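You operate a simulated robot arm through the tools that you are given. There is no shell and no other tool.

You run a simulated two-armed robot. Do the job below in one go: nothing can be reset, and whatever is moved stays where it is left.

JOB
Strap the red and yellow long bricks together in the cradle.
Fine: end plate slid up to them, red lever locked, ratchet till the gauge is in the green.

The check looks at the end state, three seconds after you hand in, the way a careful person would. Anything else that was tipped, shoved, dropped, spilled or broken makes it a failure.

ROBOT AND FRAMES
Two 7-joint arms with fingered hands on one trunk, on a base that drives. Base frame: it is fixed to the floor where the robot stands at the start and does not move with it; the origin is under the middle of the robot, x ahead of it, y to its left, z up; the surface under the hand at the start is at about z = 0.8. Units: m, degrees, N and s.
The left shoulder is at the start at [0.06, 0.177, 0.95], the right one opposite. Places, roughly: bed of the strap cradle [0.7, -0.3, 0.8]; end plate [0.7, -0.1, 0.8]; ratchet handle [0.5, -0.6, 1]; red release lever [0.6, -0.8, 0.9]. Payload 4 kg a hand.
The TCP of each hand is the grasp point between the finger pads, 0.037 m short of the fingertips. In the tool frame z runs along the fingers and y along their closing line. Largest opening 0.124 m; the body of the gripper starts 0.043 m behind the TCP. The gripper is a hand of 3 fingers: y runs from the thumb to the fingers, the wrist lies at [-0.015, -0.108, -0.202] in the tool frame.
Orientation is told as [roll, pitch, yaw] about the base's x, y, z axes, in that order, counted from this pose: with the fingers straight down and the wrist toward the robot, the tool's x, y and z point along [0, 1, 0], [1, 0, 0] and [0, 0, -1] of the base frame.

CONTROLS
- The arms move only by the tool drive_tool. It takes "left_moves", "right_moves" or both (then of equal length, played together; a hand with none holds still); each is a list of rows, each a list of 6 numbers: the shift along the tool's x, y, z in m, then the turn, a rotation vector about the tool's x, y, z in degrees. In form: [[x, y, z, rx, ry, rz], ...]. A call has 1 to 20 rows; each row shifts and turns the commanded pose from where the row before left it, along the tool's axes as they then stand. Each row takes 0.2 s and may step no farther than 0.05 m and 8.6 degrees from the row before; otherwise, the whole call is refused. Where a pose cannot be reached the arm comes as near as it can. A force on the tool above 90 N (or 10 N above the force at the start of the call, whichever is more), or a blocked arm, ends the call early, and 0.2 s more pass. In this call time passes only in rows, and 0.2 s behind the last. The reply holds the time, the measured pose of the TCP, the force on the tool along the base axes, the opening and the grip force, in the units named above and with some noise, with the torque about the TCP (base axes, N m) and any sound that the robot's microphone picked up.
- Cameras (640 x 400 px; columns grow to the right, rows downward): "scene" is now at [0.0468, -0.0447, 1.6086]; the picture's right is [-0.51, -0.86, 0.00], its down [-0.53, 0.31, -0.79] and it looks along [0.68, -0.40, -0.61] (base axes); focal length 235 px, centre (320, 200). "left" rides on the left gripper at [-0.064, -0.076, -0.137] in its tool frame; the picture's right is [-0.84, -0.26, 0.48], its down [0.48, -0.76, 0.43] and it looks along [0.26, 0.60, 0.76] (tool axes); focal length 256 px, centre (320, 200). "right" rides on the right gripper at [0.064, -0.076, -0.136] in its tool frame; the picture's right is [-0.84, 0.26, -0.48], its down [-0.48, -0.76, 0.43] and it looks along [-0.26, 0.60, 0.76] (tool axes); focal length 256 px, centre (320, 200).
- grab_frame(camera): a new picture of that camera. The clock stands still meanwhile.
- lift_body(by): slides the trunk up (or, below 0, down) by that many m; the arms and the scene camera ride with it, the base frame stays. It gives what a move gives, with no picture.
- roll_base(legs): drives the robot by 1 to 6 legs, each [ahead, left, turn to the left] in m, m and degrees, along the robot's own axes; the way and the turn of a leg run together, so that a leg with both is an arc; at most 1.5 m and 180 degrees a leg. The arms and the cameras ride along, it lands a little off, and it stops where it bumps. It gives what a move gives.
- finger_targets(index, middle, thumb_bend, thumb_turn, hand): sets how far each is bent, from 0 (flat) to 1 (curled in); at 0.3 the hand is open as for a grip, at 0.7 the pads meet at the TCP. One left out holds its place. A second passes; each finger stops where it meets its share of the squeeze, and holds until it gets a number again. It is the only way to open and close the hand. It gives what a move gives, with no picture; readings hold the bend of each and the force on the fingers (four entries, about 0 where the hand has none), thumb and palm. thumb_turn goes from beside the hand (0) to across from the fingers (1), as for a grip.
- aim_head(pan, tilt): turns the head with the scene camera to pan (to the left, within 86 degrees either way) and tilt (down, from -29 to 69), counted from straight ahead of the robot. It gives what a move gives.
- locate(camera, pixels): for up to 12 pixels [column, row] of the newest picture of that camera ("zoom" is the newest enlarged one), the place [x, y, z] in the base frame of the surface seen there, good to about 0.002 m. The clock stands still meanwhile.
- enlarge(camera, box): a new picture of the part [left, top, right, bottom] of that camera's present view, enlarged. The clock stands still meanwhile.
- hand_in(): hands the job in; it is judged then, once.

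Open the grippers and draw the arms clear of the work before you hand the job in, unless the task says otherwise.

The tools are called after "Request:" by a JSON object that holds its "op" and its "data". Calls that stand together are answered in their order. drive_tool: Moves the arms, as the interface text tells. Its arguments: {"type":"object","properties":{"left_moves":{"type":"array"},"right_moves":{"type":"array"}},"required":[]} The other tools are called the same way: lift_body (by) slides the trunk up or down; finger_targets (index, middle, thumb_bend, thumb_turn, hand) moves the fingers one by one; roll_base (legs) drives the base; aim_head (pan, tilt) turns the head that bears the scene camera; grab_frame (camera) takes a picture; locate (camera, pixels) gives the place of the surface under pixels of a picture; enlarge (camera, box) takes an enlarged picture of a part of a camera's view; hand_in () hands the job in.

At the start:

```text
clock: 0.0
left_eef_pos: [0.5195, -0.0396, 1.1765]
left_tool_rot: [0.0, 0.0, 0.0]
left_force: [0.8, 0.2, 0.2]
left_wrist_torque: [-0.03, 0.03, 0.01]
left_width: 0.1235
left_gripper_force: 0.1
left_shape: jaw
left_bend: [0.3, 0.3, 0.3, 0.98]
left_finger forces: [0.0, 0.0, 0.1, 0.0, 0.1, 0.0]
right_eef_pos: [0.4723, -0.4837, 1.2789]
right_tool_rot: [0.0, 0.0, 0.0]
right_force: [-0.3, -1.0, -1.0]
right_wrist_torque: [-0.01, 0.01, -0.02]
right_width: 0.1236
right_gripper_force: 0.1
right_shape: jaw
right_bend: [0.3, 0.3, 0.3, 0.98]
right_finger forces: [0.0, 0.0, 0.1, 0.0, 0.0, 0.0]
trunk travel left (down, up): [-0.475, 0.115]
robot x, y, heading: [0.0018, 0.003, 0.2]
head pan, tilt: [-30.4, 37.7]
```

scene: 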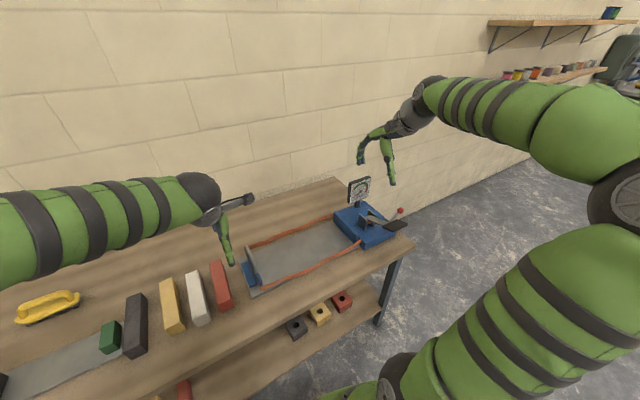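
right: 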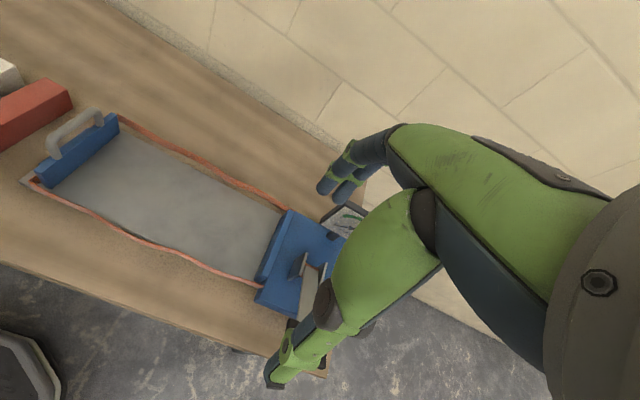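
left: 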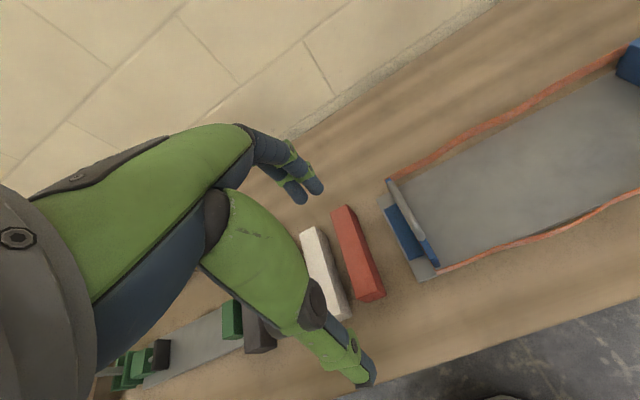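

I start by looking closer at the cradle (around pixel 320,235) and the bricks (around 200,300) in the scene view.

Request:
{"op": "enlarge", "data": {"camera": "scene", "box": [220, 160, 420, 300]}}

Request:
{"op": "enlarge", "data": {"camera": "scene", "box": [80, 230, 280, 370]}}

Request:
{"op": "locate", "data": {"camera": "scene", "pixels": [[213, 264], [222, 309], [233, 302], [163, 282], [173, 330], [184, 327], [188, 274], [249, 250], [256, 284], [345, 240], [400, 210], [359, 190]]}}

```text
2.86 times, centred on (320, 230) of scene
```

zoom: 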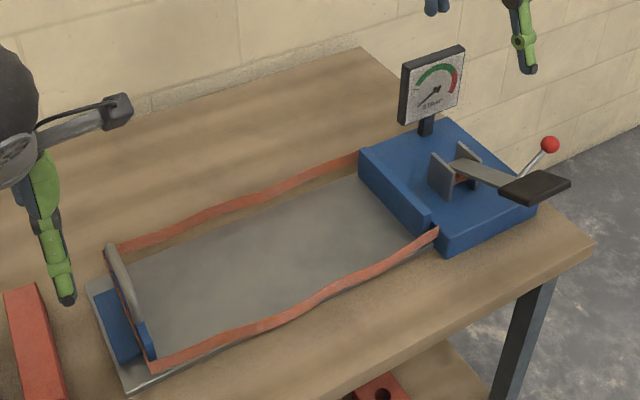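

```text
2.86 times, centred on (180, 300) of scene
```

zoom: 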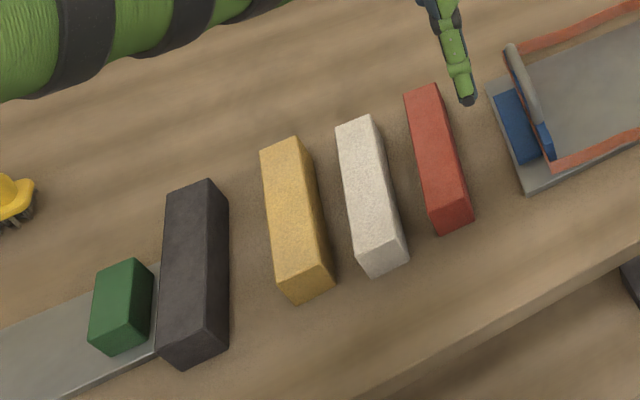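

```text
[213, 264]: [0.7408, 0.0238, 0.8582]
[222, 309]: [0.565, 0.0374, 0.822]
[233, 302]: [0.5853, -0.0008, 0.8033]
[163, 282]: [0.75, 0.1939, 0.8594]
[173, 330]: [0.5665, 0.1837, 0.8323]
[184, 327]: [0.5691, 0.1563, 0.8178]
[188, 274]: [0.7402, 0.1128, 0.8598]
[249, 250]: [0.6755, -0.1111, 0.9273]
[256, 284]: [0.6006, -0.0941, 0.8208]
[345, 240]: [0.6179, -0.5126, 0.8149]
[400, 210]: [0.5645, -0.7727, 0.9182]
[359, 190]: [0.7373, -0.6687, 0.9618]
```

The cradle bed runs along y, with the ratchet block at its right end. I look closer at the ratchet block, gauge and lever (around 370,215), and at the end plate.

Request:
{"op": "enlarge", "data": {"camera": "scene", "box": [325, 170, 425, 250]}}

Request:
{"op": "enlarge", "data": {"camera": "right", "box": [0, 80, 400, 380]}}

Request:
{"op": "enlarge", "data": {"camera": "left", "box": [300, 130, 500, 320]}}

```text
5.00 times, centred on (375, 210) of scene
```

zoom: 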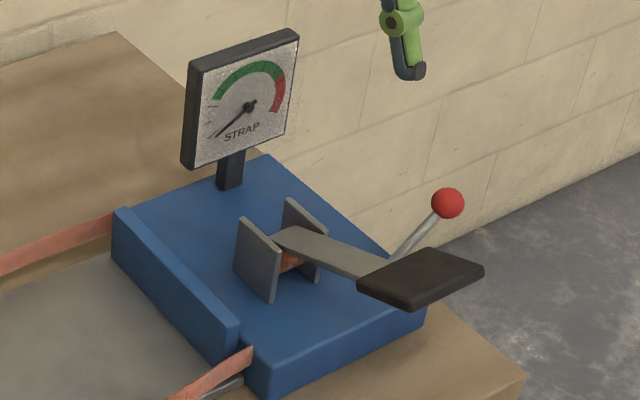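

```text
1.33 times, centred on (200, 230) of right
```

zoom: 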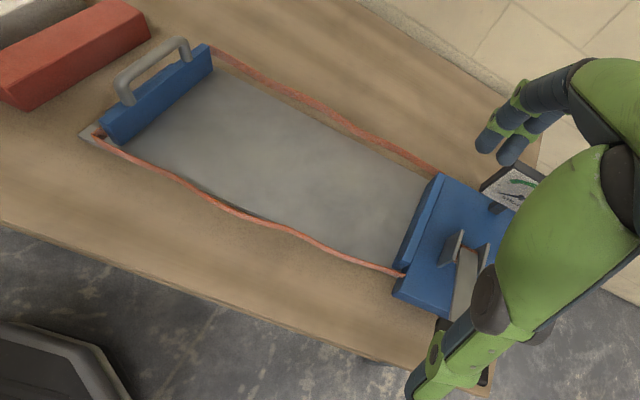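

```text
2.11 times, centred on (400, 225) of left
```

zoom: 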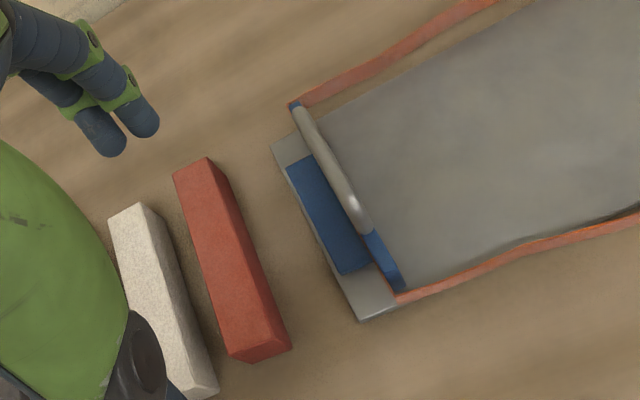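

I measure the red brick, the end plate and handle in the newest (left) zoom: brick top corners around (205,160), (290,350), plate around (300,105)–(400,285).

Request:
{"op": "locate", "data": {"camera": "zoom", "pixels": [[208, 165], [182, 178], [278, 342], [238, 352], [297, 108], [345, 195], [365, 232], [395, 275], [320, 200], [360, 310], [285, 150], [450, 180]]}}

Request:
{"op": "locate", "data": {"camera": "right", "pixels": [[20, 182], [40, 182], [117, 118], [60, 145], [100, 112], [270, 245], [285, 218], [262, 285], [300, 265], [200, 190], [120, 130], [150, 210]]}}

Request:
{"op": "enlarge", "data": {"camera": "scene", "box": [325, 170, 425, 250]}}

```text
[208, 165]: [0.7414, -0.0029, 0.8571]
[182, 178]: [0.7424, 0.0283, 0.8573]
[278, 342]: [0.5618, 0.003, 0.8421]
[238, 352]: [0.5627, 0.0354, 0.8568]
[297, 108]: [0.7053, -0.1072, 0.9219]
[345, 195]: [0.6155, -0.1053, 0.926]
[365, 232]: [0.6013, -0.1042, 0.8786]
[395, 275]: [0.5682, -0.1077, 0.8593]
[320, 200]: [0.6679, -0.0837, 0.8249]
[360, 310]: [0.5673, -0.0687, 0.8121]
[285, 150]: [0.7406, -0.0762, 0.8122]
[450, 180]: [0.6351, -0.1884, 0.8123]
```

```text
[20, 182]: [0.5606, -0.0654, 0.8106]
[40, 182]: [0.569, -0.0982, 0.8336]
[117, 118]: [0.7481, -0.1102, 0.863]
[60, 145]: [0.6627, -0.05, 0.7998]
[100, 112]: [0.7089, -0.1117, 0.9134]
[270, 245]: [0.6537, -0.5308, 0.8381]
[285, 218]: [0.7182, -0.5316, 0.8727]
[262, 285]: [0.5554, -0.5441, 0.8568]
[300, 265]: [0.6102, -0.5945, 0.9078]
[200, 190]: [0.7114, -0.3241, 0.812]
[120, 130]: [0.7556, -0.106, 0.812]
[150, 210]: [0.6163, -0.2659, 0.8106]
```

```text
5.00 times, centred on (375, 210) of scene
```

zoom: 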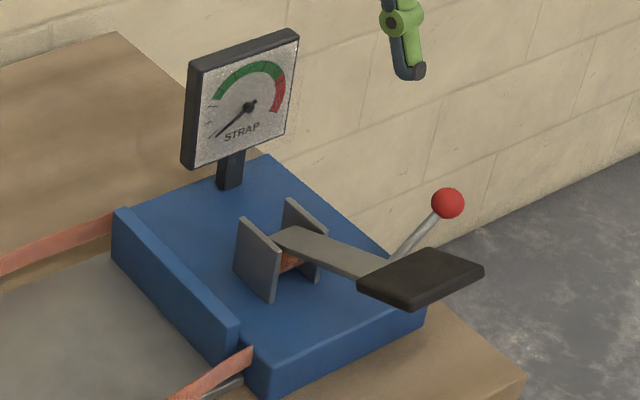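

Now I locate the ratchet parts in this zoom: handle paddle (420,275), arm (330,250), red ball (447,203), side plates (255,260), gauge.

Request:
{"op": "locate", "data": {"camera": "zoom", "pixels": [[360, 287], [410, 300], [482, 270], [430, 250], [330, 250], [285, 240], [447, 203], [405, 245], [257, 262], [305, 225], [248, 106], [180, 260]]}}

Request:
{"op": "locate", "data": {"camera": "scene", "pixels": [[411, 244], [378, 247], [365, 240], [405, 228], [349, 180], [371, 176], [335, 178], [300, 240], [130, 297], [140, 350], [110, 335], [197, 320]]}}

Request:
{"op": "enlarge", "data": {"camera": "scene", "box": [345, 170, 385, 200]}}

```text
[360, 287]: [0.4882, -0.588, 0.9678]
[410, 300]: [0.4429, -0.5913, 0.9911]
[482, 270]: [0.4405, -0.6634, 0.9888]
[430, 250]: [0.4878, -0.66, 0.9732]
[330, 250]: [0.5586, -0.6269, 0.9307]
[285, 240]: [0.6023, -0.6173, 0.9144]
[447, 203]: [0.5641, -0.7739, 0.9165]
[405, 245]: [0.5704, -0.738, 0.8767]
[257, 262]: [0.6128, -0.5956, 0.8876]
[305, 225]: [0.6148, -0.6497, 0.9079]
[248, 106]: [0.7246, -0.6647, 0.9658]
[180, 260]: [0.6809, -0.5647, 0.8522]
```

```text
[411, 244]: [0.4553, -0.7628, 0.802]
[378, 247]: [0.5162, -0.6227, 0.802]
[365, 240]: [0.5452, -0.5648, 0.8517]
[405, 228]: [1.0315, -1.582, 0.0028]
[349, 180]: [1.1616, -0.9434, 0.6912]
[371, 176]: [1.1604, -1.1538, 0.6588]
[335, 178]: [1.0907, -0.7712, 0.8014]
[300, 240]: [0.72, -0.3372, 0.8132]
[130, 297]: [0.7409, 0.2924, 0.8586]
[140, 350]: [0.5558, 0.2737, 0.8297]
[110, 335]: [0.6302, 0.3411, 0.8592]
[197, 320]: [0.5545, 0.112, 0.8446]
```

```text
13.33 times, centred on (365, 185) of scene
```

zoom: 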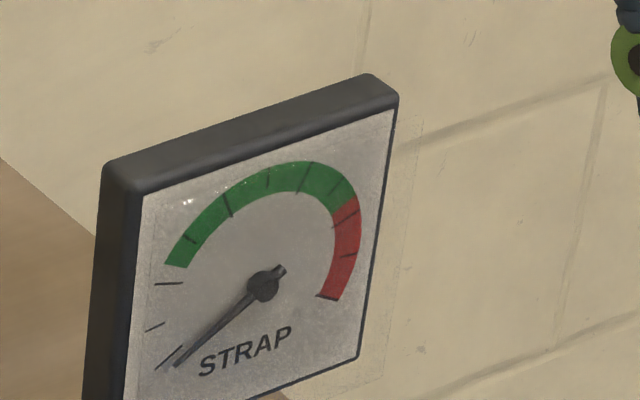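

The gauge needle is at rest below green; bricks lie along x at y≈0.02 (red) and y≈0.17 (yellow), and the cradle's fixed wall is at y≈-0.53. I shift the base 0.3 m to the right so the left hand can pick and place the bricks comfortably and the right hand can reach the ratchet.

Request:
{"op": "roll_base", "data": {"legs": [[0, -0.3, 0]]}}

```text
clock: 2.1
left_eef_pos: [0.5204, -0.3391, 1.1757]
left_tool_rot: [0.0, 0.1, 0.3]
left_force: [-0.6, -0.2, 1.1]
left_wrist_torque: [0.01, 0.0, 0.0]
left_width: 0.1237
left_gripper_force: 0.1
left_shape: jaw
left_bend: [0.3, 0.3, 0.3, 0.98]
left_finger forces: [0.0, 0.1, 0.1, 0.1, 0.0, 0.1]
right_eef_pos: [0.4775, -0.7845, 1.279]
right_tool_rot: [0.0, -0.1, 0.4]
right_force: [-0.1, 0.2, -0.6]
right_wrist_torque: [0.03, -0.01, 0.01]
right_width: 0.1236
right_gripper_force: 0.1
right_shape: jaw
right_bend: [0.3, 0.3, 0.3, 0.98]
right_finger forces: [0.0, 0.0, 0.0, 0.0, 0.0, 0.0]
trunk travel left (down, up): [-0.475, 0.115]
robot x, y, heading: [0.0028, -0.3034, 0.4]
head pan, tilt: [-30.4, 37.7]
```

The base moved as intended. I aim the head toward the bricks and take pictures of all views.

Request:
{"op": "aim_head", "data": {"pan": 15, "tilt": 50}}

Request:
{"op": "grab_frame", "data": {"camera": "scene"}}

Request:
{"op": "grab_frame", "data": {"camera": "right"}}

Request:
{"op": "grab_frame", "data": {"camera": "left"}}

```text
clock: 3.2
left_eef_pos: [0.5193, -0.3386, 1.1765]
left_tool_rot: [0.1, 0.0, 0.3]
left_force: [-0.2, 0.3, 0.2]
left_wrist_torque: [0.0, -0.03, 0.01]
left_width: 0.1236
left_gripper_force: 0.1
left_shape: jaw
left_bend: [0.3, 0.3, 0.3, 0.98]
left_finger forces: [0.0, 0.0, 0.0, 0.0, 0.0, 0.1]
right_eef_pos: [0.4761, -0.7843, 1.2796]
right_tool_rot: [0.0, 0.0, 0.4]
right_force: [0.4, -0.6, -0.1]
right_wrist_torque: [-0.03, 0.02, 0.03]
right_width: 0.1235
right_gripper_force: 0.0
right_shape: jaw
right_bend: [0.3, 0.3, 0.3, 0.98]
right_finger forces: [0.1, 0.0, 0.0, 0.0, 0.1, 0.0]
trunk travel left (down, up): [-0.475, 0.115]
robot x, y, heading: [-0.0009, -0.3018, 0.4]
head pan, tilt: [15.0, 50.0]
```

```text
taken
```

scene: 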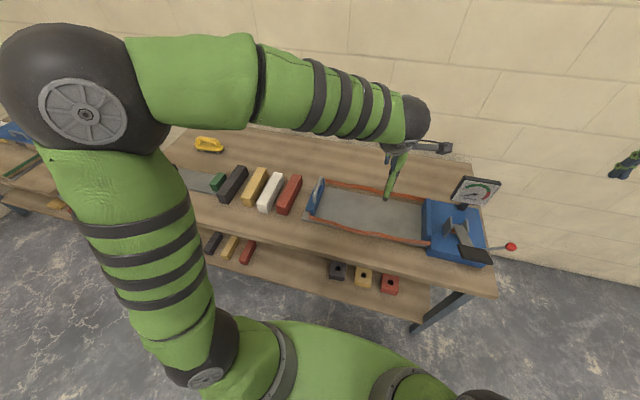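

```text
taken
```

right: 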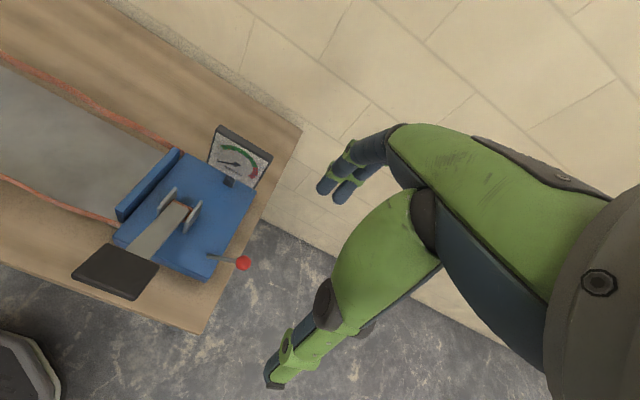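

```text
taken
```

left: 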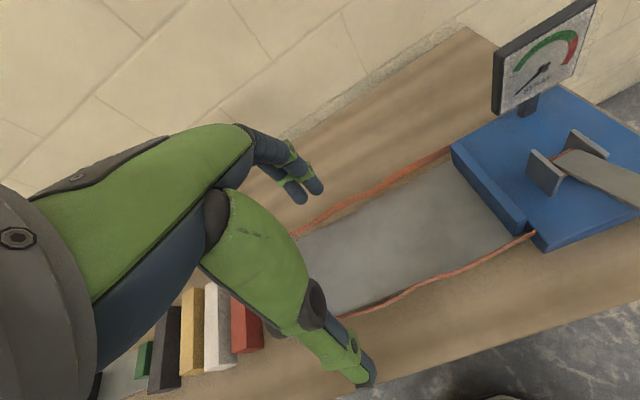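

I see further bricks on the lower shelf at (230,245) and (365,280); I zoom in there and on the lever and ratchet in the right camera.

Request:
{"op": "enlarge", "data": {"camera": "scene", "box": [180, 140, 420, 300]}}

Request:
{"op": "enlarge", "data": {"camera": "right", "box": [60, 110, 300, 310]}}

Request:
{"op": "locate", "data": {"camera": "right", "pixels": [[243, 263], [225, 259], [212, 257], [180, 212], [165, 193], [195, 205], [115, 272], [75, 278], [110, 245], [158, 262], [137, 297], [205, 280]]}}

```text
2.50 times, centred on (300, 220) of scene
```

zoom: 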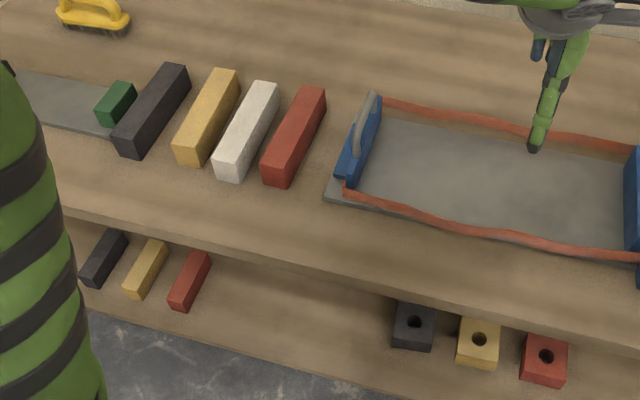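

```text
2.00 times, centred on (180, 210) of right
```

zoom: 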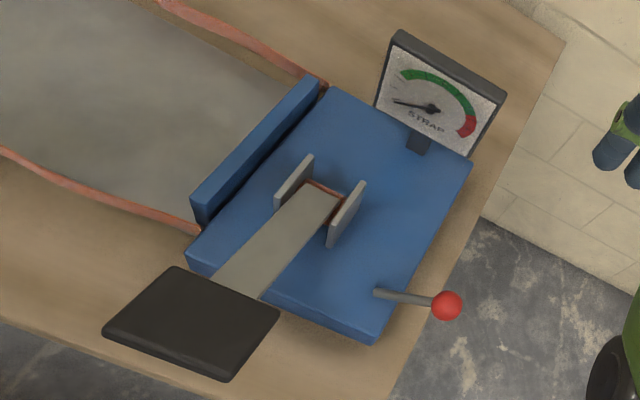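

```text
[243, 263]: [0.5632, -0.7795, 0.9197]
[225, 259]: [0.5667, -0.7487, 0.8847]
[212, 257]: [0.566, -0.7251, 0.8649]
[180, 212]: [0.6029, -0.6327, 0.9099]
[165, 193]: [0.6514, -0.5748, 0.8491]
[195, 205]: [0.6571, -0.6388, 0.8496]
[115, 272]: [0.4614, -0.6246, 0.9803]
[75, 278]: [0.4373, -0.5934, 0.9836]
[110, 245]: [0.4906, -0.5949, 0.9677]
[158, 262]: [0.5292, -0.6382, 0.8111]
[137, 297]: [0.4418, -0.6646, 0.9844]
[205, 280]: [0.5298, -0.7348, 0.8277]
```

The lower-shelf bricks look smaller; I measure both those and the table bricks, to be sure which ones are long.

Request:
{"op": "enlarge", "data": {"camera": "scene", "box": [180, 140, 420, 300]}}

Request:
{"op": "locate", "data": {"camera": "zoom", "pixels": [[203, 256], [182, 300], [160, 245], [137, 290], [303, 92], [322, 95], [267, 166], [287, 172], [213, 74], [234, 77], [178, 146], [198, 153]]}}

Request:
{"op": "locate", "data": {"camera": "zoom", "pixels": [[252, 86], [273, 88], [218, 163], [240, 169], [380, 105], [355, 180], [345, 188], [372, 96], [354, 150], [600, 150], [590, 250], [330, 195]]}}

```text
2.50 times, centred on (300, 220) of scene
```

zoom: 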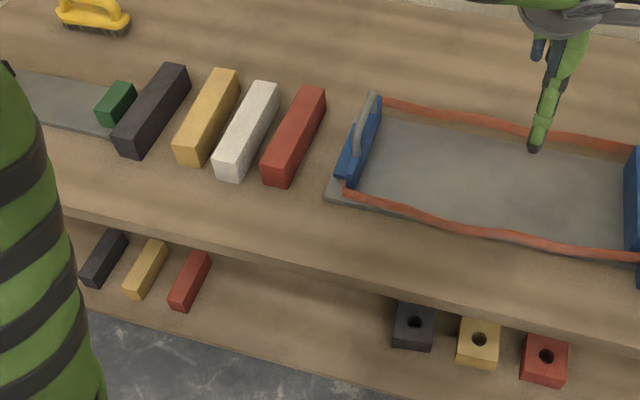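

```text
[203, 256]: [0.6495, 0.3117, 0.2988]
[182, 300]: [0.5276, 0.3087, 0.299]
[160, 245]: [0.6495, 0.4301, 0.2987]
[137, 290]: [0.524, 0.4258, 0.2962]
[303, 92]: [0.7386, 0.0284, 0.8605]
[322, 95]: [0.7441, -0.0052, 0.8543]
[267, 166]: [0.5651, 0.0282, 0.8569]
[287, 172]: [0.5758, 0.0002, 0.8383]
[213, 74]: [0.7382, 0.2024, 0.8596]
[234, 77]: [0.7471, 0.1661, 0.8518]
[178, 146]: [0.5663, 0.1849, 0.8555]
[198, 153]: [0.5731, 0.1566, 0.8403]
```

```text
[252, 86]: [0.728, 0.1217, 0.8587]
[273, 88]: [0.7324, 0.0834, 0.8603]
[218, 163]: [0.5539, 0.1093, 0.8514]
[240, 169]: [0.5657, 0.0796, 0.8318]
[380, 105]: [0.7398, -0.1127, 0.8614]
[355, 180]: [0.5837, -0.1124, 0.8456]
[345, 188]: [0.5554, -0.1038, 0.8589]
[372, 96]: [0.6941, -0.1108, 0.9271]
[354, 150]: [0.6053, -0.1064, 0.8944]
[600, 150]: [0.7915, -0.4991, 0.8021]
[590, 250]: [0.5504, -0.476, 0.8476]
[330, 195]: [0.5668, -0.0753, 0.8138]
```

The table bricks are 0.18 m long (shelf ones only ~0.125 m), so the red at (0.652,0.016) and yellow at (0.655,0.178) on the table are the ones. I first turn the left hand by yaw −90° in place so that it closes along y.

Request:
{"op": "drive_tool", "data": {"left_moves": [[0, 0, 0, 0, 0, 8.2], [0, 0, 0, 0, 0, 8.2], [0, 0, 0, 0, 0, 8.2], [0, 0, 0, 0, 0, 8.2], [0, 0, 0, 0, 0, 8.2], [0, 0, 0, 0, 0, 8.2], [0, 0, 0, 0, 0, 8.2], [0, 0, 0, 0, 0, 8.2], [0, 0, 0, 0, 0, 8.2], [0, 0, 0, 0, 0, 8.2], [0, 0, 0, 0, 0, 8.2]]}}

Request:
{"op": "finger_targets", "data": {"hand": "left", "index": 0.42, "middle": 0.42, "thumb_bend": 0.42, "thumb_turn": 1.0}}

```text
clock: 5.6
left_eef_pos: [0.5186, -0.34, 1.1765]
left_tool_rot: [0.0, 0.1, -90.0]
left_force: [-0.3, -1.1, 0.3]
left_wrist_torque: [0.01, 0.03, -0.01]
left_width: 0.1239
left_gripper_force: 0.1
left_shape: jaw
left_bend: [0.3, 0.3, 0.3, 0.98]
left_finger forces: [0.1, 0.0, 0.0, 0.0, 0.0, 0.0]
right_eef_pos: [0.4784, -0.7836, 1.2795]
right_tool_rot: [0.0, 0.0, 0.4]
right_force: [0.5, -0.2, 0.7]
right_wrist_torque: [0.02, 0.0, 0.02]
right_width: 0.1237
right_gripper_force: 0.1
right_shape: jaw
right_bend: [0.3, 0.3, 0.3, 0.98]
right_finger forces: [0.0, 0.1, 0.1, 0.1, 0.0, 0.1]
trunk travel left (down, up): [-0.475, 0.115]
robot x, y, heading: [0.0004, -0.3035, 0.4]
head pan, tilt: [15.0, 50.0]
```

```text
clock: 6.6
left_eef_pos: [0.519, -0.3398, 1.1758]
left_tool_rot: [0.0, 0.0, -89.9]
left_force: [-0.4, -0.3, 0.2]
left_wrist_torque: [0.01, -0.01, 0.03]
left_width: 0.0871
left_gripper_force: 0.0
left_shape: fingers
left_bend: [0.42, 0.42, 0.42, 0.99]
left_finger forces: [0.0, 0.0, 0.0, 0.1, 0.1, 0.0]
right_eef_pos: [0.476, -0.7845, 1.2787]
right_tool_rot: [0.1, 0.0, 0.2]
right_force: [-0.3, -0.3, 0.8]
right_wrist_torque: [0.03, 0.02, 0.01]
right_width: 0.1236
right_gripper_force: 0.1
right_shape: jaw
right_bend: [0.3, 0.3, 0.3, 0.98]
right_finger forces: [0.0, 0.0, 0.0, 0.0, 0.1, 0.0]
trunk travel left (down, up): [-0.475, 0.115]
robot x, y, heading: [0.0007, -0.3017, 0.2]
head pan, tilt: [15.0, 50.0]
```

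The hand is turned to yaw −90° with an opening of 0.087. Now I move above the red brick to about (0.652, 0.016, 1.05).

Request:
{"op": "drive_tool", "data": {"left_moves": [[0.0133, -0.0356, 0.0126, 0, 0, 0], [0.0133, -0.0356, 0.0126, 0, 0, 0], [0.0133, -0.0356, 0.0126, 0, 0, 0], [0.0133, -0.0356, 0.0126, 0, 0, 0], [0.0133, -0.0356, 0.0126, 0, 0, 0], [0.0133, -0.0356, 0.0126, 0, 0, 0], [0.0133, -0.0356, 0.0126, 0, 0, 0], [0.0133, -0.0356, 0.0126, 0, 0, 0], [0.0133, -0.0356, 0.0126, 0, 0, 0], [0.0133, -0.0356, 0.0126, 0, 0, 0]]}}

Request:
{"op": "grab_frame", "data": {"camera": "left"}}

Request:
{"op": "grab_frame", "data": {"camera": "scene"}}

```text
clock: 8.8
left_eef_pos: [0.6512, 0.0217, 1.0478]
left_tool_rot: [-0.1, 0.0, -89.8]
left_force: [0.3, 0.4, 0.9]
left_wrist_torque: [-0.04, 0.01, -0.03]
left_width: 0.087
left_gripper_force: 0.1
left_shape: fingers
left_bend: [0.42, 0.42, 0.42, 0.99]
left_finger forces: [0.0, 0.0, 0.0, 0.0, 0.1, 0.0]
right_eef_pos: [0.4783, -0.7832, 1.2798]
right_tool_rot: [-0.1, -0.1, 0.3]
right_force: [0.0, -0.7, 0.3]
right_wrist_torque: [0.0, 0.0, 0.02]
right_width: 0.1237
right_gripper_force: 0.0
right_shape: jaw
right_bend: [0.3, 0.3, 0.3, 0.98]
right_finger forces: [0.0, 0.1, 0.0, 0.0, 0.0, 0.0]
trunk travel left (down, up): [-0.475, 0.115]
robot x, y, heading: [-0.0015, -0.3003, 0.3]
head pan, tilt: [15.0, 50.0]
```

```text
taken
```

left: 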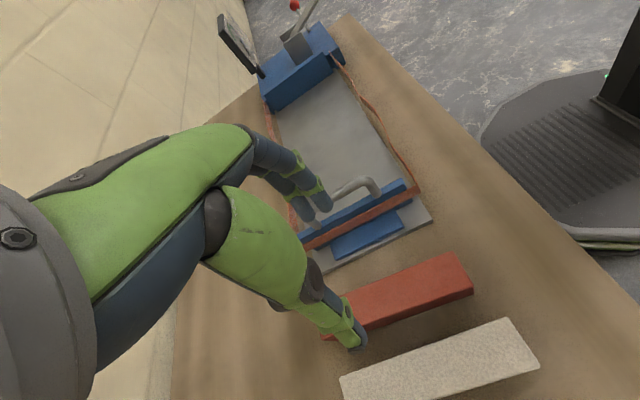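

```text
taken
```

scene: 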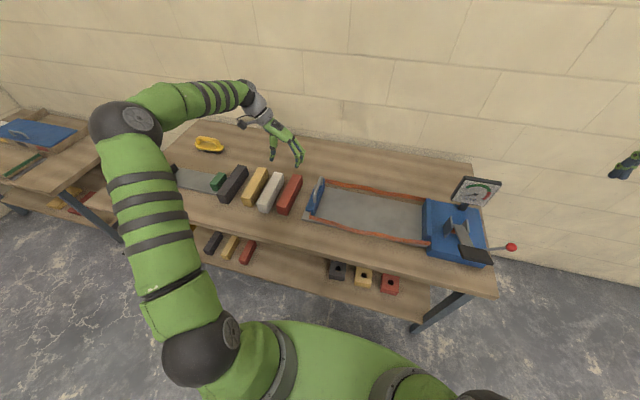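

In the left view the red brick's top spans from (455,255) to (350,300); I locate its edges and the white brick's edges for an exact centre line.

Request:
{"op": "locate", "data": {"camera": "left", "pixels": [[453, 256], [470, 284], [380, 284], [395, 312], [420, 270], [435, 298], [505, 323], [450, 347], [400, 365], [425, 283], [368, 288], [380, 315]]}}

Request:
{"op": "enlarge", "data": {"camera": "left", "box": [280, 160, 560, 400]}}

Request:
{"op": "enlarge", "data": {"camera": "scene", "box": [200, 110, 360, 230]}}

```text
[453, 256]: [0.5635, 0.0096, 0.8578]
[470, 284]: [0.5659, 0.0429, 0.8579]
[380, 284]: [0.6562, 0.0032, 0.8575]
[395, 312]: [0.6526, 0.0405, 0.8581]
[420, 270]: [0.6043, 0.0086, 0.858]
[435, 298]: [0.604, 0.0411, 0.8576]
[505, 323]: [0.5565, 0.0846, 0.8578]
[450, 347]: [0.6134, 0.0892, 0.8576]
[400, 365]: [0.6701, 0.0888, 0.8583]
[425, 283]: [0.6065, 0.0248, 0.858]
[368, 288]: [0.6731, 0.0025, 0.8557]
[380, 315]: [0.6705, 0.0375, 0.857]
```

```text
1.67 times, centred on (420, 280) of left
```

zoom: 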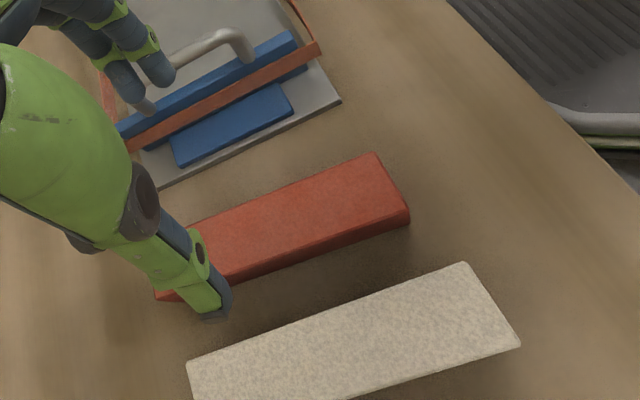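

```text
3.33 times, centred on (280, 170) of scene
```

zoom: 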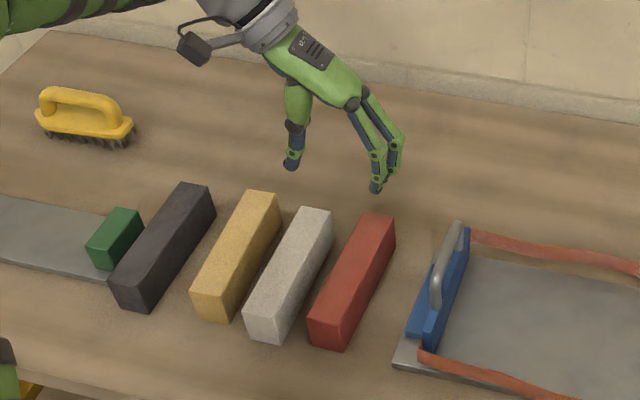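

The red brick's centre is about (0.652, 0.0195) with a yaw near −4.3°, 0.042 wide and top at z=0.858. I turn the hand to match, narrow the opening to ~0.07, and re-read the pose.

Request:
{"op": "drive_tool", "data": {"left_moves": [[0, 0, 0.03, 0, 0, 4.3], [0, 0, 0.03, 0, 0, 0], [0, 0, 0.02, 0, 0, 0]]}}

Request:
{"op": "finger_targets", "data": {"hand": "left", "index": 0.47, "middle": 0.47, "thumb_bend": 0.47}}

Request:
{"op": "grab_frame", "data": {"camera": "left"}}

Request:
{"op": "enlarge", "data": {"camera": "scene", "box": [200, 110, 360, 230]}}

```text
clock: 9.6
left_eef_pos: [0.6496, 0.0216, 0.9727]
left_tool_rot: [0.0, 0.0, -94.1]
left_force: [-0.2, -0.9, 0.0]
left_wrist_torque: [-0.02, 0.0, 0.0]
left_width: 0.0871
left_gripper_force: 0.0
left_shape: fingers
left_bend: [0.42, 0.42, 0.42, 0.99]
left_finger forces: [0.0, 0.0, 0.0, 0.0, 0.0, 0.0]
right_eef_pos: [0.4768, -0.7834, 1.2804]
right_tool_rot: [0.1, 0.0, 0.3]
right_force: [-0.2, 0.3, 0.0]
right_wrist_torque: [0.0, -0.03, -0.02]
right_width: 0.1235
right_gripper_force: 0.0
right_shape: jaw
right_bend: [0.3, 0.3, 0.3, 0.98]
right_finger forces: [0.1, 0.0, 0.0, 0.0, 0.0, 0.0]
trunk travel left (down, up): [-0.475, 0.115]
robot x, y, heading: [-0.0017, -0.3002, 0.4]
head pan, tilt: [15.0, 50.0]
```

```text
clock: 10.6
left_eef_pos: [0.6513, 0.0207, 0.9712]
left_tool_rot: [0.0, 0.0, -94.2]
left_force: [-0.3, -0.5, -0.6]
left_wrist_torque: [-0.01, 0.0, -0.03]
left_width: 0.072
left_gripper_force: 0.0
left_shape: fingers
left_bend: [0.47, 0.47, 0.47, 1.0]
left_finger forces: [0.0, 0.0, 0.0, 0.0, 0.0, 0.0]
right_eef_pos: [0.4772, -0.7834, 1.281]
right_tool_rot: [0.1, 0.0, 0.3]
right_force: [0.0, -0.4, 0.0]
right_wrist_torque: [0.01, 0.02, 0.0]
right_width: 0.1237
right_gripper_force: 0.1
right_shape: jaw
right_bend: [0.3, 0.3, 0.3, 0.98]
right_finger forces: [0.0, 0.0, 0.1, 0.1, 0.0, 0.0]
trunk travel left (down, up): [-0.475, 0.115]
robot x, y, heading: [0.0027, -0.303, 0.7]
head pan, tilt: [15.0, 50.0]
```

```text
taken
```

left: 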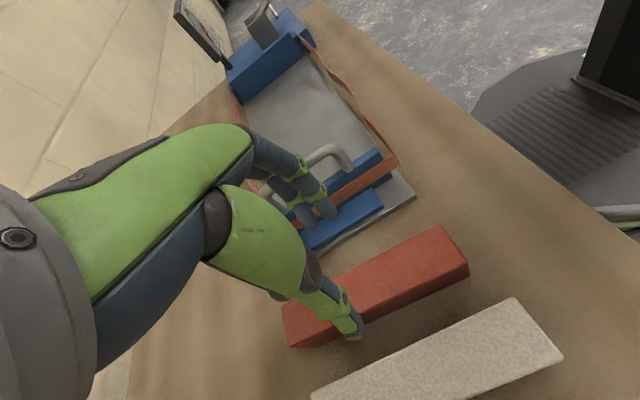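

```text
3.33 times, centred on (280, 170) of scene
```

zoom: 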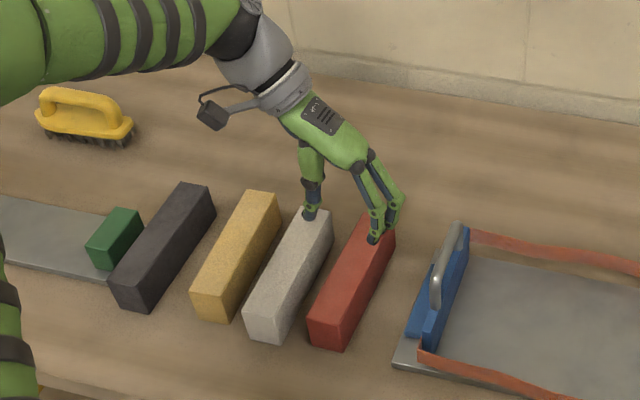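

The TCP is at (0.651, 0.021, 0.972), near the red brick's centre line. I descend to z≈0.90 so the tips are just above the bricks, then check.

Request:
{"op": "drive_tool", "data": {"left_moves": [[0, 0.001, 0.025, 0, 0, 0], [0, 0.001, 0.025, 0, 0, 0], [0, 0, 0.02, 0, 0, 0]]}}

Request:
{"op": "enlarge", "data": {"camera": "left", "box": [230, 120, 550, 360]}}

Request:
{"op": "enlarge", "data": {"camera": "scene", "box": [240, 150, 340, 230]}}

```text
clock: 11.4
left_eef_pos: [0.6515, 0.0174, 0.9025]
left_tool_rot: [0.1, 0.1, -94.2]
left_force: [0.1, 0.1, -0.7]
left_wrist_torque: [0.0, 0.01, -0.02]
left_width: 0.0718
left_gripper_force: 0.1
left_shape: fingers
left_bend: [0.47, 0.47, 0.47, 1.0]
left_finger forces: [0.1, 0.0, 0.1, 0.1, 0.0, 0.1]
right_eef_pos: [0.4774, -0.784, 1.2801]
right_tool_rot: [0.0, 0.0, 0.2]
right_force: [0.0, 0.3, 0.0]
right_wrist_torque: [-0.01, -0.01, -0.02]
right_width: 0.1236
right_gripper_force: 0.0
right_shape: jaw
right_bend: [0.3, 0.3, 0.3, 0.98]
right_finger forces: [0.0, 0.0, 0.0, 0.0, 0.0, 0.0]
trunk travel left (down, up): [-0.475, 0.115]
robot x, y, heading: [-0.0019, -0.3018, 0.5]
head pan, tilt: [15.0, 50.0]
```

```text
1.67 times, centred on (390, 240) of left
```

zoom: 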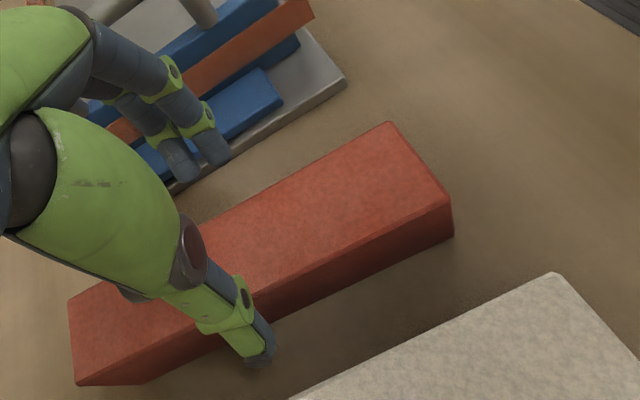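

```text
5.00 times, centred on (290, 190) of scene
```

zoom: 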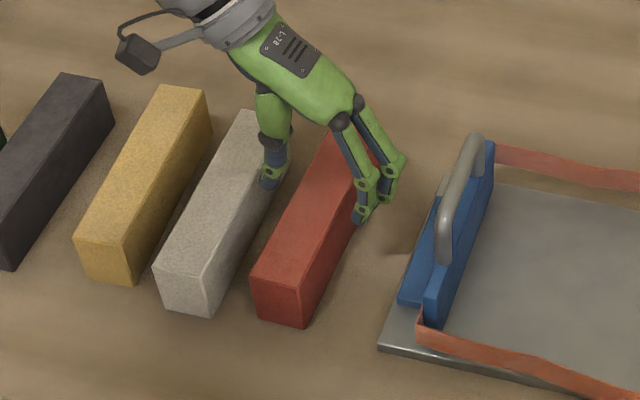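

The thumb tip is in the gap between red and white and the fingers are right of the red brick. I descend to z≈0.85.

Request:
{"op": "drive_tool", "data": {"left_moves": [[0, 0, 0.013, 0, 0, 0], [0, 0, 0.013, 0, 0, 0], [0, 0, 0.013, 0, 0, 0], [0, 0, 0.012, 0, 0, 0]]}}

Request:
{"op": "enlarge", "data": {"camera": "scene", "box": [240, 150, 340, 230]}}

Request:
{"op": "enlarge", "data": {"camera": "left", "box": [200, 120, 520, 360]}}

```text
clock: 12.4
left_eef_pos: [0.6501, 0.017, 0.8495]
left_tool_rot: [0.1, 0.1, -94.0]
left_force: [-0.5, 5.7, 6.5]
left_wrist_torque: [0.15, -0.02, -0.02]
left_width: 0.0749
left_gripper_force: 2.6
left_shape: fingers
left_bend: [0.47, 0.47, 0.46, 0.99]
left_finger forces: [0.0, 0.0, 0.1, 0.0, 6.5, 0.0]
right_eef_pos: [0.4759, -0.7844, 1.2811]
right_tool_rot: [0.0, 0.0, 0.4]
right_force: [-0.5, -0.1, 0.0]
right_wrist_torque: [0.02, 0.0, 0.01]
right_width: 0.1234
right_gripper_force: 0.0
right_shape: jaw
right_bend: [0.3, 0.3, 0.3, 0.98]
right_finger forces: [0.0, 0.0, 0.0, 0.0, 0.0, 0.0]
trunk travel left (down, up): [-0.475, 0.115]
robot x, y, heading: [0.0015, -0.2994, 0.4]
head pan, tilt: [15.0, 50.0]
```

```text
5.00 times, centred on (290, 190) of scene
```

zoom: 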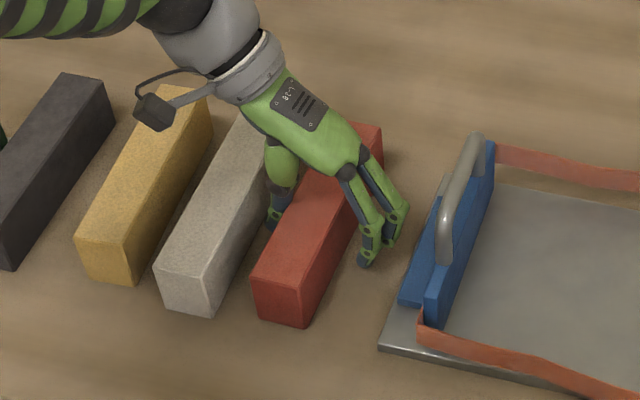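

```text
1.67 times, centred on (360, 240) of left
```

zoom: 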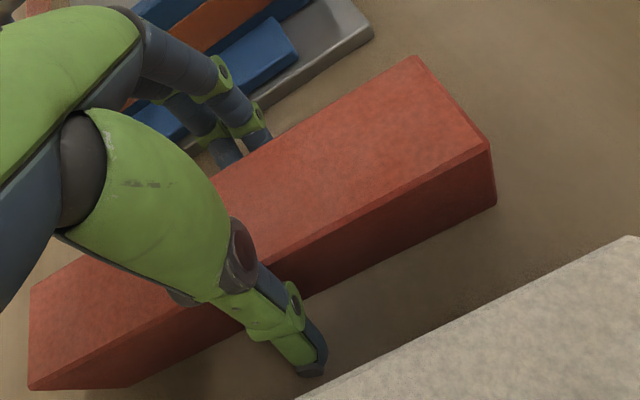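

The thumb reads 6.5 N (pushed up and toward +y), its thick link seems to touch the red brick's top edge. I raise 7 mm and shift 2 mm to +y to relieve it.

Request:
{"op": "drive_tool", "data": {"left_moves": [[0, -0.002, -0.007, 0, 0, 0]]}}

```text
clock: 12.8
left_eef_pos: [0.6499, 0.0169, 0.8545]
left_tool_rot: [-0.2, -0.1, -94.2]
left_force: [1.2, 0.9, -1.8]
left_wrist_torque: [-0.02, 0.0, 0.0]
left_width: 0.0736
left_gripper_force: 1.3
left_shape: fingers
left_bend: [0.47, 0.47, 0.47, 1.0]
left_finger forces: [0.0, 0.1, 0.0, 0.0, 1.8, 0.0]
right_eef_pos: [0.4771, -0.7835, 1.2786]
right_tool_rot: [0.0, 0.0, 0.3]
right_force: [-0.2, -0.1, -0.6]
right_wrist_torque: [0.01, -0.02, 0.02]
right_width: 0.1234
right_gripper_force: 0.0
right_shape: jaw
right_bend: [0.3, 0.3, 0.3, 0.98]
right_finger forces: [0.0, 0.0, 0.1, 0.0, 0.0, 0.1]
trunk travel left (down, up): [-0.475, 0.115]
robot x, y, heading: [0.0024, -0.3013, 0.5]
head pan, tilt: [15.0, 50.0]
```

Contact is almost gone (thumb 1.8 N). I shift 4 mm more toward +y and look before closing.

Request:
{"op": "drive_tool", "data": {"left_moves": [[0, -0.004, 0, 0, 0, 0]]}}

Request:
{"op": "enlarge", "data": {"camera": "scene", "box": [240, 150, 340, 230]}}

Request:
{"op": "enlarge", "data": {"camera": "left", "box": [200, 120, 520, 360]}}

```text
clock: 13.2
left_eef_pos: [0.6503, 0.021, 0.8567]
left_tool_rot: [0.1, 0.0, -94.2]
left_force: [-0.5, -0.6, -0.1]
left_wrist_torque: [-0.02, 0.0, -0.01]
left_width: 0.072
left_gripper_force: 0.1
left_shape: fingers
left_bend: [0.47, 0.47, 0.47, 1.0]
left_finger forces: [0.0, 0.0, 0.1, 0.1, 0.0, 0.0]
right_eef_pos: [0.4772, -0.7836, 1.2791]
right_tool_rot: [0.0, 0.1, 0.3]
right_force: [0.8, 0.0, -0.8]
right_wrist_torque: [-0.01, -0.04, -0.03]
right_width: 0.1237
right_gripper_force: 0.1
right_shape: jaw
right_bend: [0.3, 0.3, 0.3, 0.98]
right_finger forces: [0.0, 0.0, 0.1, 0.0, 0.0, 0.0]
trunk travel left (down, up): [-0.475, 0.115]
robot x, y, heading: [-0.001, -0.3044, 0.3]
head pan, tilt: [15.0, 50.0]
```

```text
5.00 times, centred on (290, 190) of scene
```

zoom: 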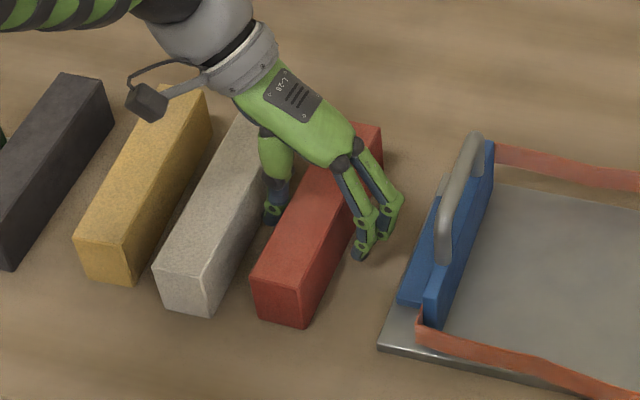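

```text
1.67 times, centred on (360, 240) of left
```

zoom: 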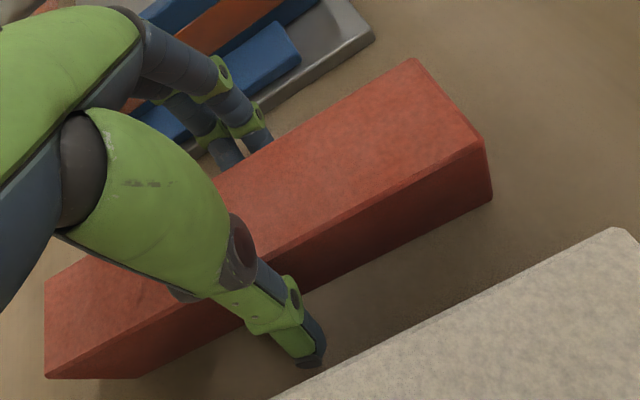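

No contact now, brick undisturbed. I close the fingers on the red brick.

Request:
{"op": "finger_targets", "data": {"hand": "left", "index": 0.66, "middle": 0.66, "thumb_bend": 0.66}}

Request:
{"op": "enlarge", "data": {"camera": "left", "box": [200, 120, 520, 360]}}

Request:
{"op": "enlarge", "data": {"camera": "scene", "box": [240, 150, 340, 230]}}

```text
clock: 14.2
left_eef_pos: [0.6519, 0.0211, 0.8577]
left_tool_rot: [0.2, 0.0, -94.2]
left_force: [6.2, 5.5, 20.8]
left_wrist_torque: [-0.3, -0.12, 0.17]
left_width: 0.0513
left_gripper_force: 25.3
left_shape: fingers
left_bend: [0.55, 0.56, 0.58, 1.0]
left_finger forces: [11.4, 9.6, 0.0, 0.1, 29.9, 0.1]
right_eef_pos: [0.4756, -0.7843, 1.2801]
right_tool_rot: [0.0, 0.0, 0.3]
right_force: [-0.8, -0.4, -0.1]
right_wrist_torque: [0.02, -0.01, 0.0]
right_width: 0.1235
right_gripper_force: 0.0
right_shape: jaw
right_bend: [0.3, 0.3, 0.3, 0.98]
right_finger forces: [0.1, 0.1, 0.0, 0.1, 0.0, 0.0]
trunk travel left (down, up): [-0.475, 0.115]
robot x, y, heading: [0.0031, -0.3009, 0.4]
head pan, tilt: [15.0, 50.0]
```

```text
1.67 times, centred on (360, 240) of left
```

zoom: 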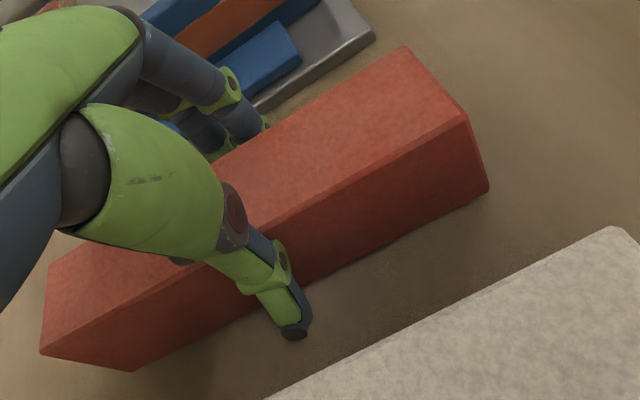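

```text
5.00 times, centred on (290, 190) of scene
```

zoom: 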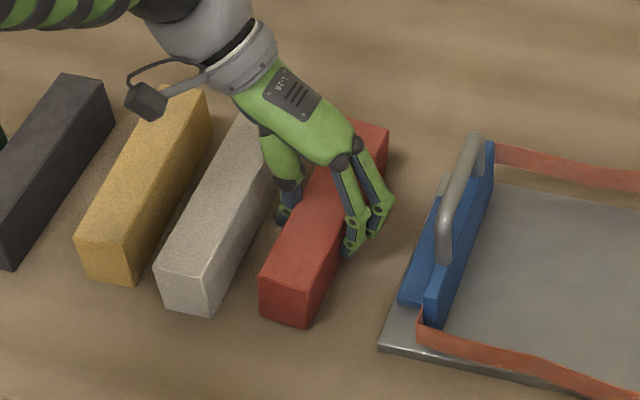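

The hand holds the brick (thumb 30 N, fingers 21 N) but there's 21 N upward on the hand, so I lift a little, 1 cm, and check that it holds.

Request:
{"op": "drive_tool", "data": {"left_moves": [[0, 0, -0.005, 0, 0, 0], [0, 0, -0.005, 0, 0, 0], [0, 0, 0, 0, 0, 0]]}}

Request:
{"op": "enlarge", "data": {"camera": "left", "box": [200, 120, 520, 360]}}

Request:
{"op": "enlarge", "data": {"camera": "scene", "box": [240, 150, 340, 230]}}

```text
clock: 15.0
left_eef_pos: [0.652, 0.0216, 0.8658]
left_tool_rot: [-0.1, 0.0, -94.2]
left_force: [0.3, 0.4, -8.7]
left_wrist_torque: [0.06, 0.0, -0.06]
left_width: 0.0498
left_gripper_force: 21.2
left_shape: fingers
left_bend: [0.55, 0.56, 0.59, 1.0]
left_finger forces: [12.3, 9.7, 0.0, 0.0, 20.6, 0.0]
right_eef_pos: [0.4773, -0.7845, 1.2792]
right_tool_rot: [0.0, 0.0, 0.3]
right_force: [0.3, 0.3, -0.3]
right_wrist_torque: [0.02, -0.01, 0.0]
right_width: 0.1236
right_gripper_force: 0.0
right_shape: jaw
right_bend: [0.3, 0.3, 0.3, 0.98]
right_finger forces: [0.0, 0.1, 0.1, 0.1, 0.0, 0.0]
trunk travel left (down, up): [-0.475, 0.115]
robot x, y, heading: [0.0003, -0.3004, 0.3]
head pan, tilt: [15.0, 50.0]
```

```text
1.67 times, centred on (360, 240) of left
```

zoom: 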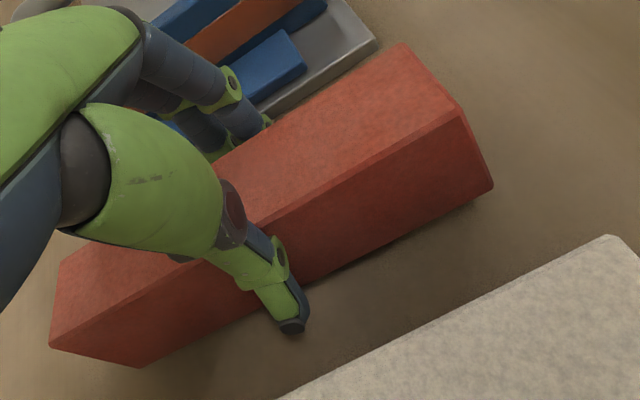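

```text
5.00 times, centred on (290, 190) of scene
```

zoom: 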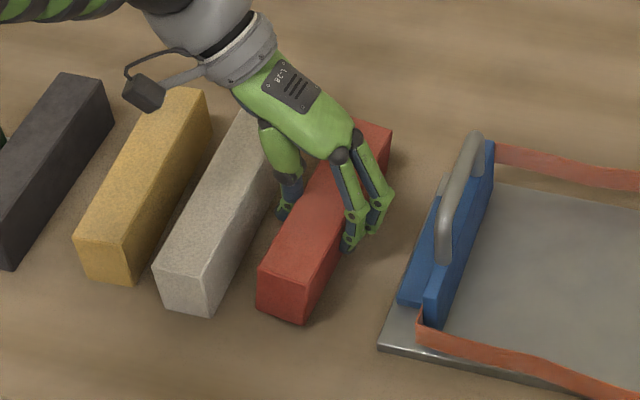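

The brick is held (−8.7 N weight, about 21 N squeeze). I lift it gently to z≈1.03 so it clears the end-plate handle, then check its tilt.

Request:
{"op": "drive_tool", "data": {"left_moves": [[0, 0, -0.01, 0, 0, 0], [0, 0, -0.015, 0, 0, 0], [0, 0, -0.02, 0, 0, 0], [0, 0, -0.02, 0, 0, 0], [0, 0, -0.02, 0, 0, 0], [0, 0, -0.02, 0, 0, 0], [0, 0, -0.02, 0, 0, 0], [0, 0, -0.02, 0, 0, 0], [0, 0, -0.015, 0, 0, 0], [0, 0, -0.01, 0, 0, 0]]}}

Request:
{"op": "grab_frame", "data": {"camera": "left"}}

Request:
{"op": "enlarge", "data": {"camera": "scene", "box": [220, 120, 340, 220]}}

```text
clock: 17.2
left_eef_pos: [0.6531, 0.0219, 1.0359]
left_tool_rot: [0.0, -0.1, -94.2]
left_force: [0.0, -0.2, -8.8]
left_wrist_torque: [0.06, 0.04, -0.02]
left_width: 0.0501
left_gripper_force: 20.5
left_shape: fingers
left_bend: [0.55, 0.57, 0.59, 1.0]
left_finger forces: [12.0, 9.2, 0.0, 0.0, 19.8, 0.0]
right_eef_pos: [0.4763, -0.7834, 1.2789]
right_tool_rot: [0.0, -0.1, 0.4]
right_force: [0.5, -0.4, 1.1]
right_wrist_torque: [-0.01, 0.0, 0.0]
right_width: 0.1234
right_gripper_force: 0.1
right_shape: jaw
right_bend: [0.3, 0.3, 0.3, 0.98]
right_finger forces: [0.0, 0.0, 0.0, 0.0, 0.0, 0.0]
trunk travel left (down, up): [-0.475, 0.115]
robot x, y, heading: [0.0, -0.3034, 0.3]
head pan, tilt: [15.0, 50.0]
```

```text
taken
```

left: 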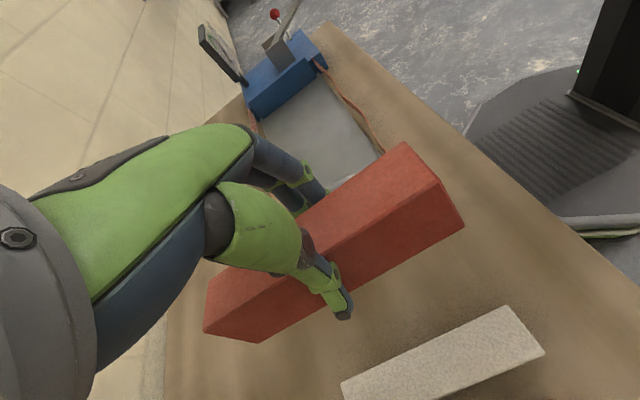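

```text
4.00 times, centred on (280, 170) of scene
```

zoom: 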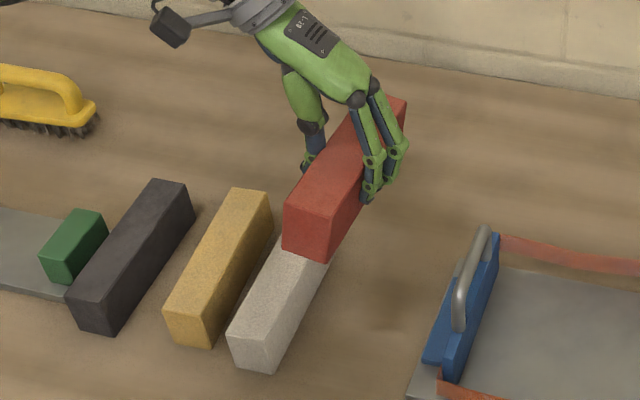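

I measure the held red brick's corners in the left view: top near corners (405,147), (437,184), top far side and lower corners (462,222), (262,338).

Request:
{"op": "locate", "data": {"camera": "left", "pixels": [[405, 147], [434, 182], [345, 186], [375, 215], [215, 280], [265, 284], [460, 220], [262, 336], [400, 180], [380, 230], [440, 200], [400, 240]]}}

Request:
{"op": "locate", "data": {"camera": "zoom", "pixels": [[287, 205], [335, 216], [285, 248], [326, 261], [305, 235], [400, 110], [345, 135], [320, 170]]}}

```text
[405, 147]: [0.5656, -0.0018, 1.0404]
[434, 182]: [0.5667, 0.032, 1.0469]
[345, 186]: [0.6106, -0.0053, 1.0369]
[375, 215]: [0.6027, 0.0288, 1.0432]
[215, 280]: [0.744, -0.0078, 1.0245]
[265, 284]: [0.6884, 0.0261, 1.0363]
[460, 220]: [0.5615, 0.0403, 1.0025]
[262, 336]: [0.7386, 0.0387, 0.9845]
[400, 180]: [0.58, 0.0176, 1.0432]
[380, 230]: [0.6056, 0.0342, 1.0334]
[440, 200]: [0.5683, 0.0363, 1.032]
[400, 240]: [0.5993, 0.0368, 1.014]
```

```text
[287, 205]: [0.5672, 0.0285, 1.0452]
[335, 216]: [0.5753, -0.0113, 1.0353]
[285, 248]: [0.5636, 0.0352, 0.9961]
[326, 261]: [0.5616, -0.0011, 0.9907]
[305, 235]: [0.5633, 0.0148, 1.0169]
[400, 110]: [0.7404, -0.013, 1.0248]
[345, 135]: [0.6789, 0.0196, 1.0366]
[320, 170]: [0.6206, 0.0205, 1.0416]
```

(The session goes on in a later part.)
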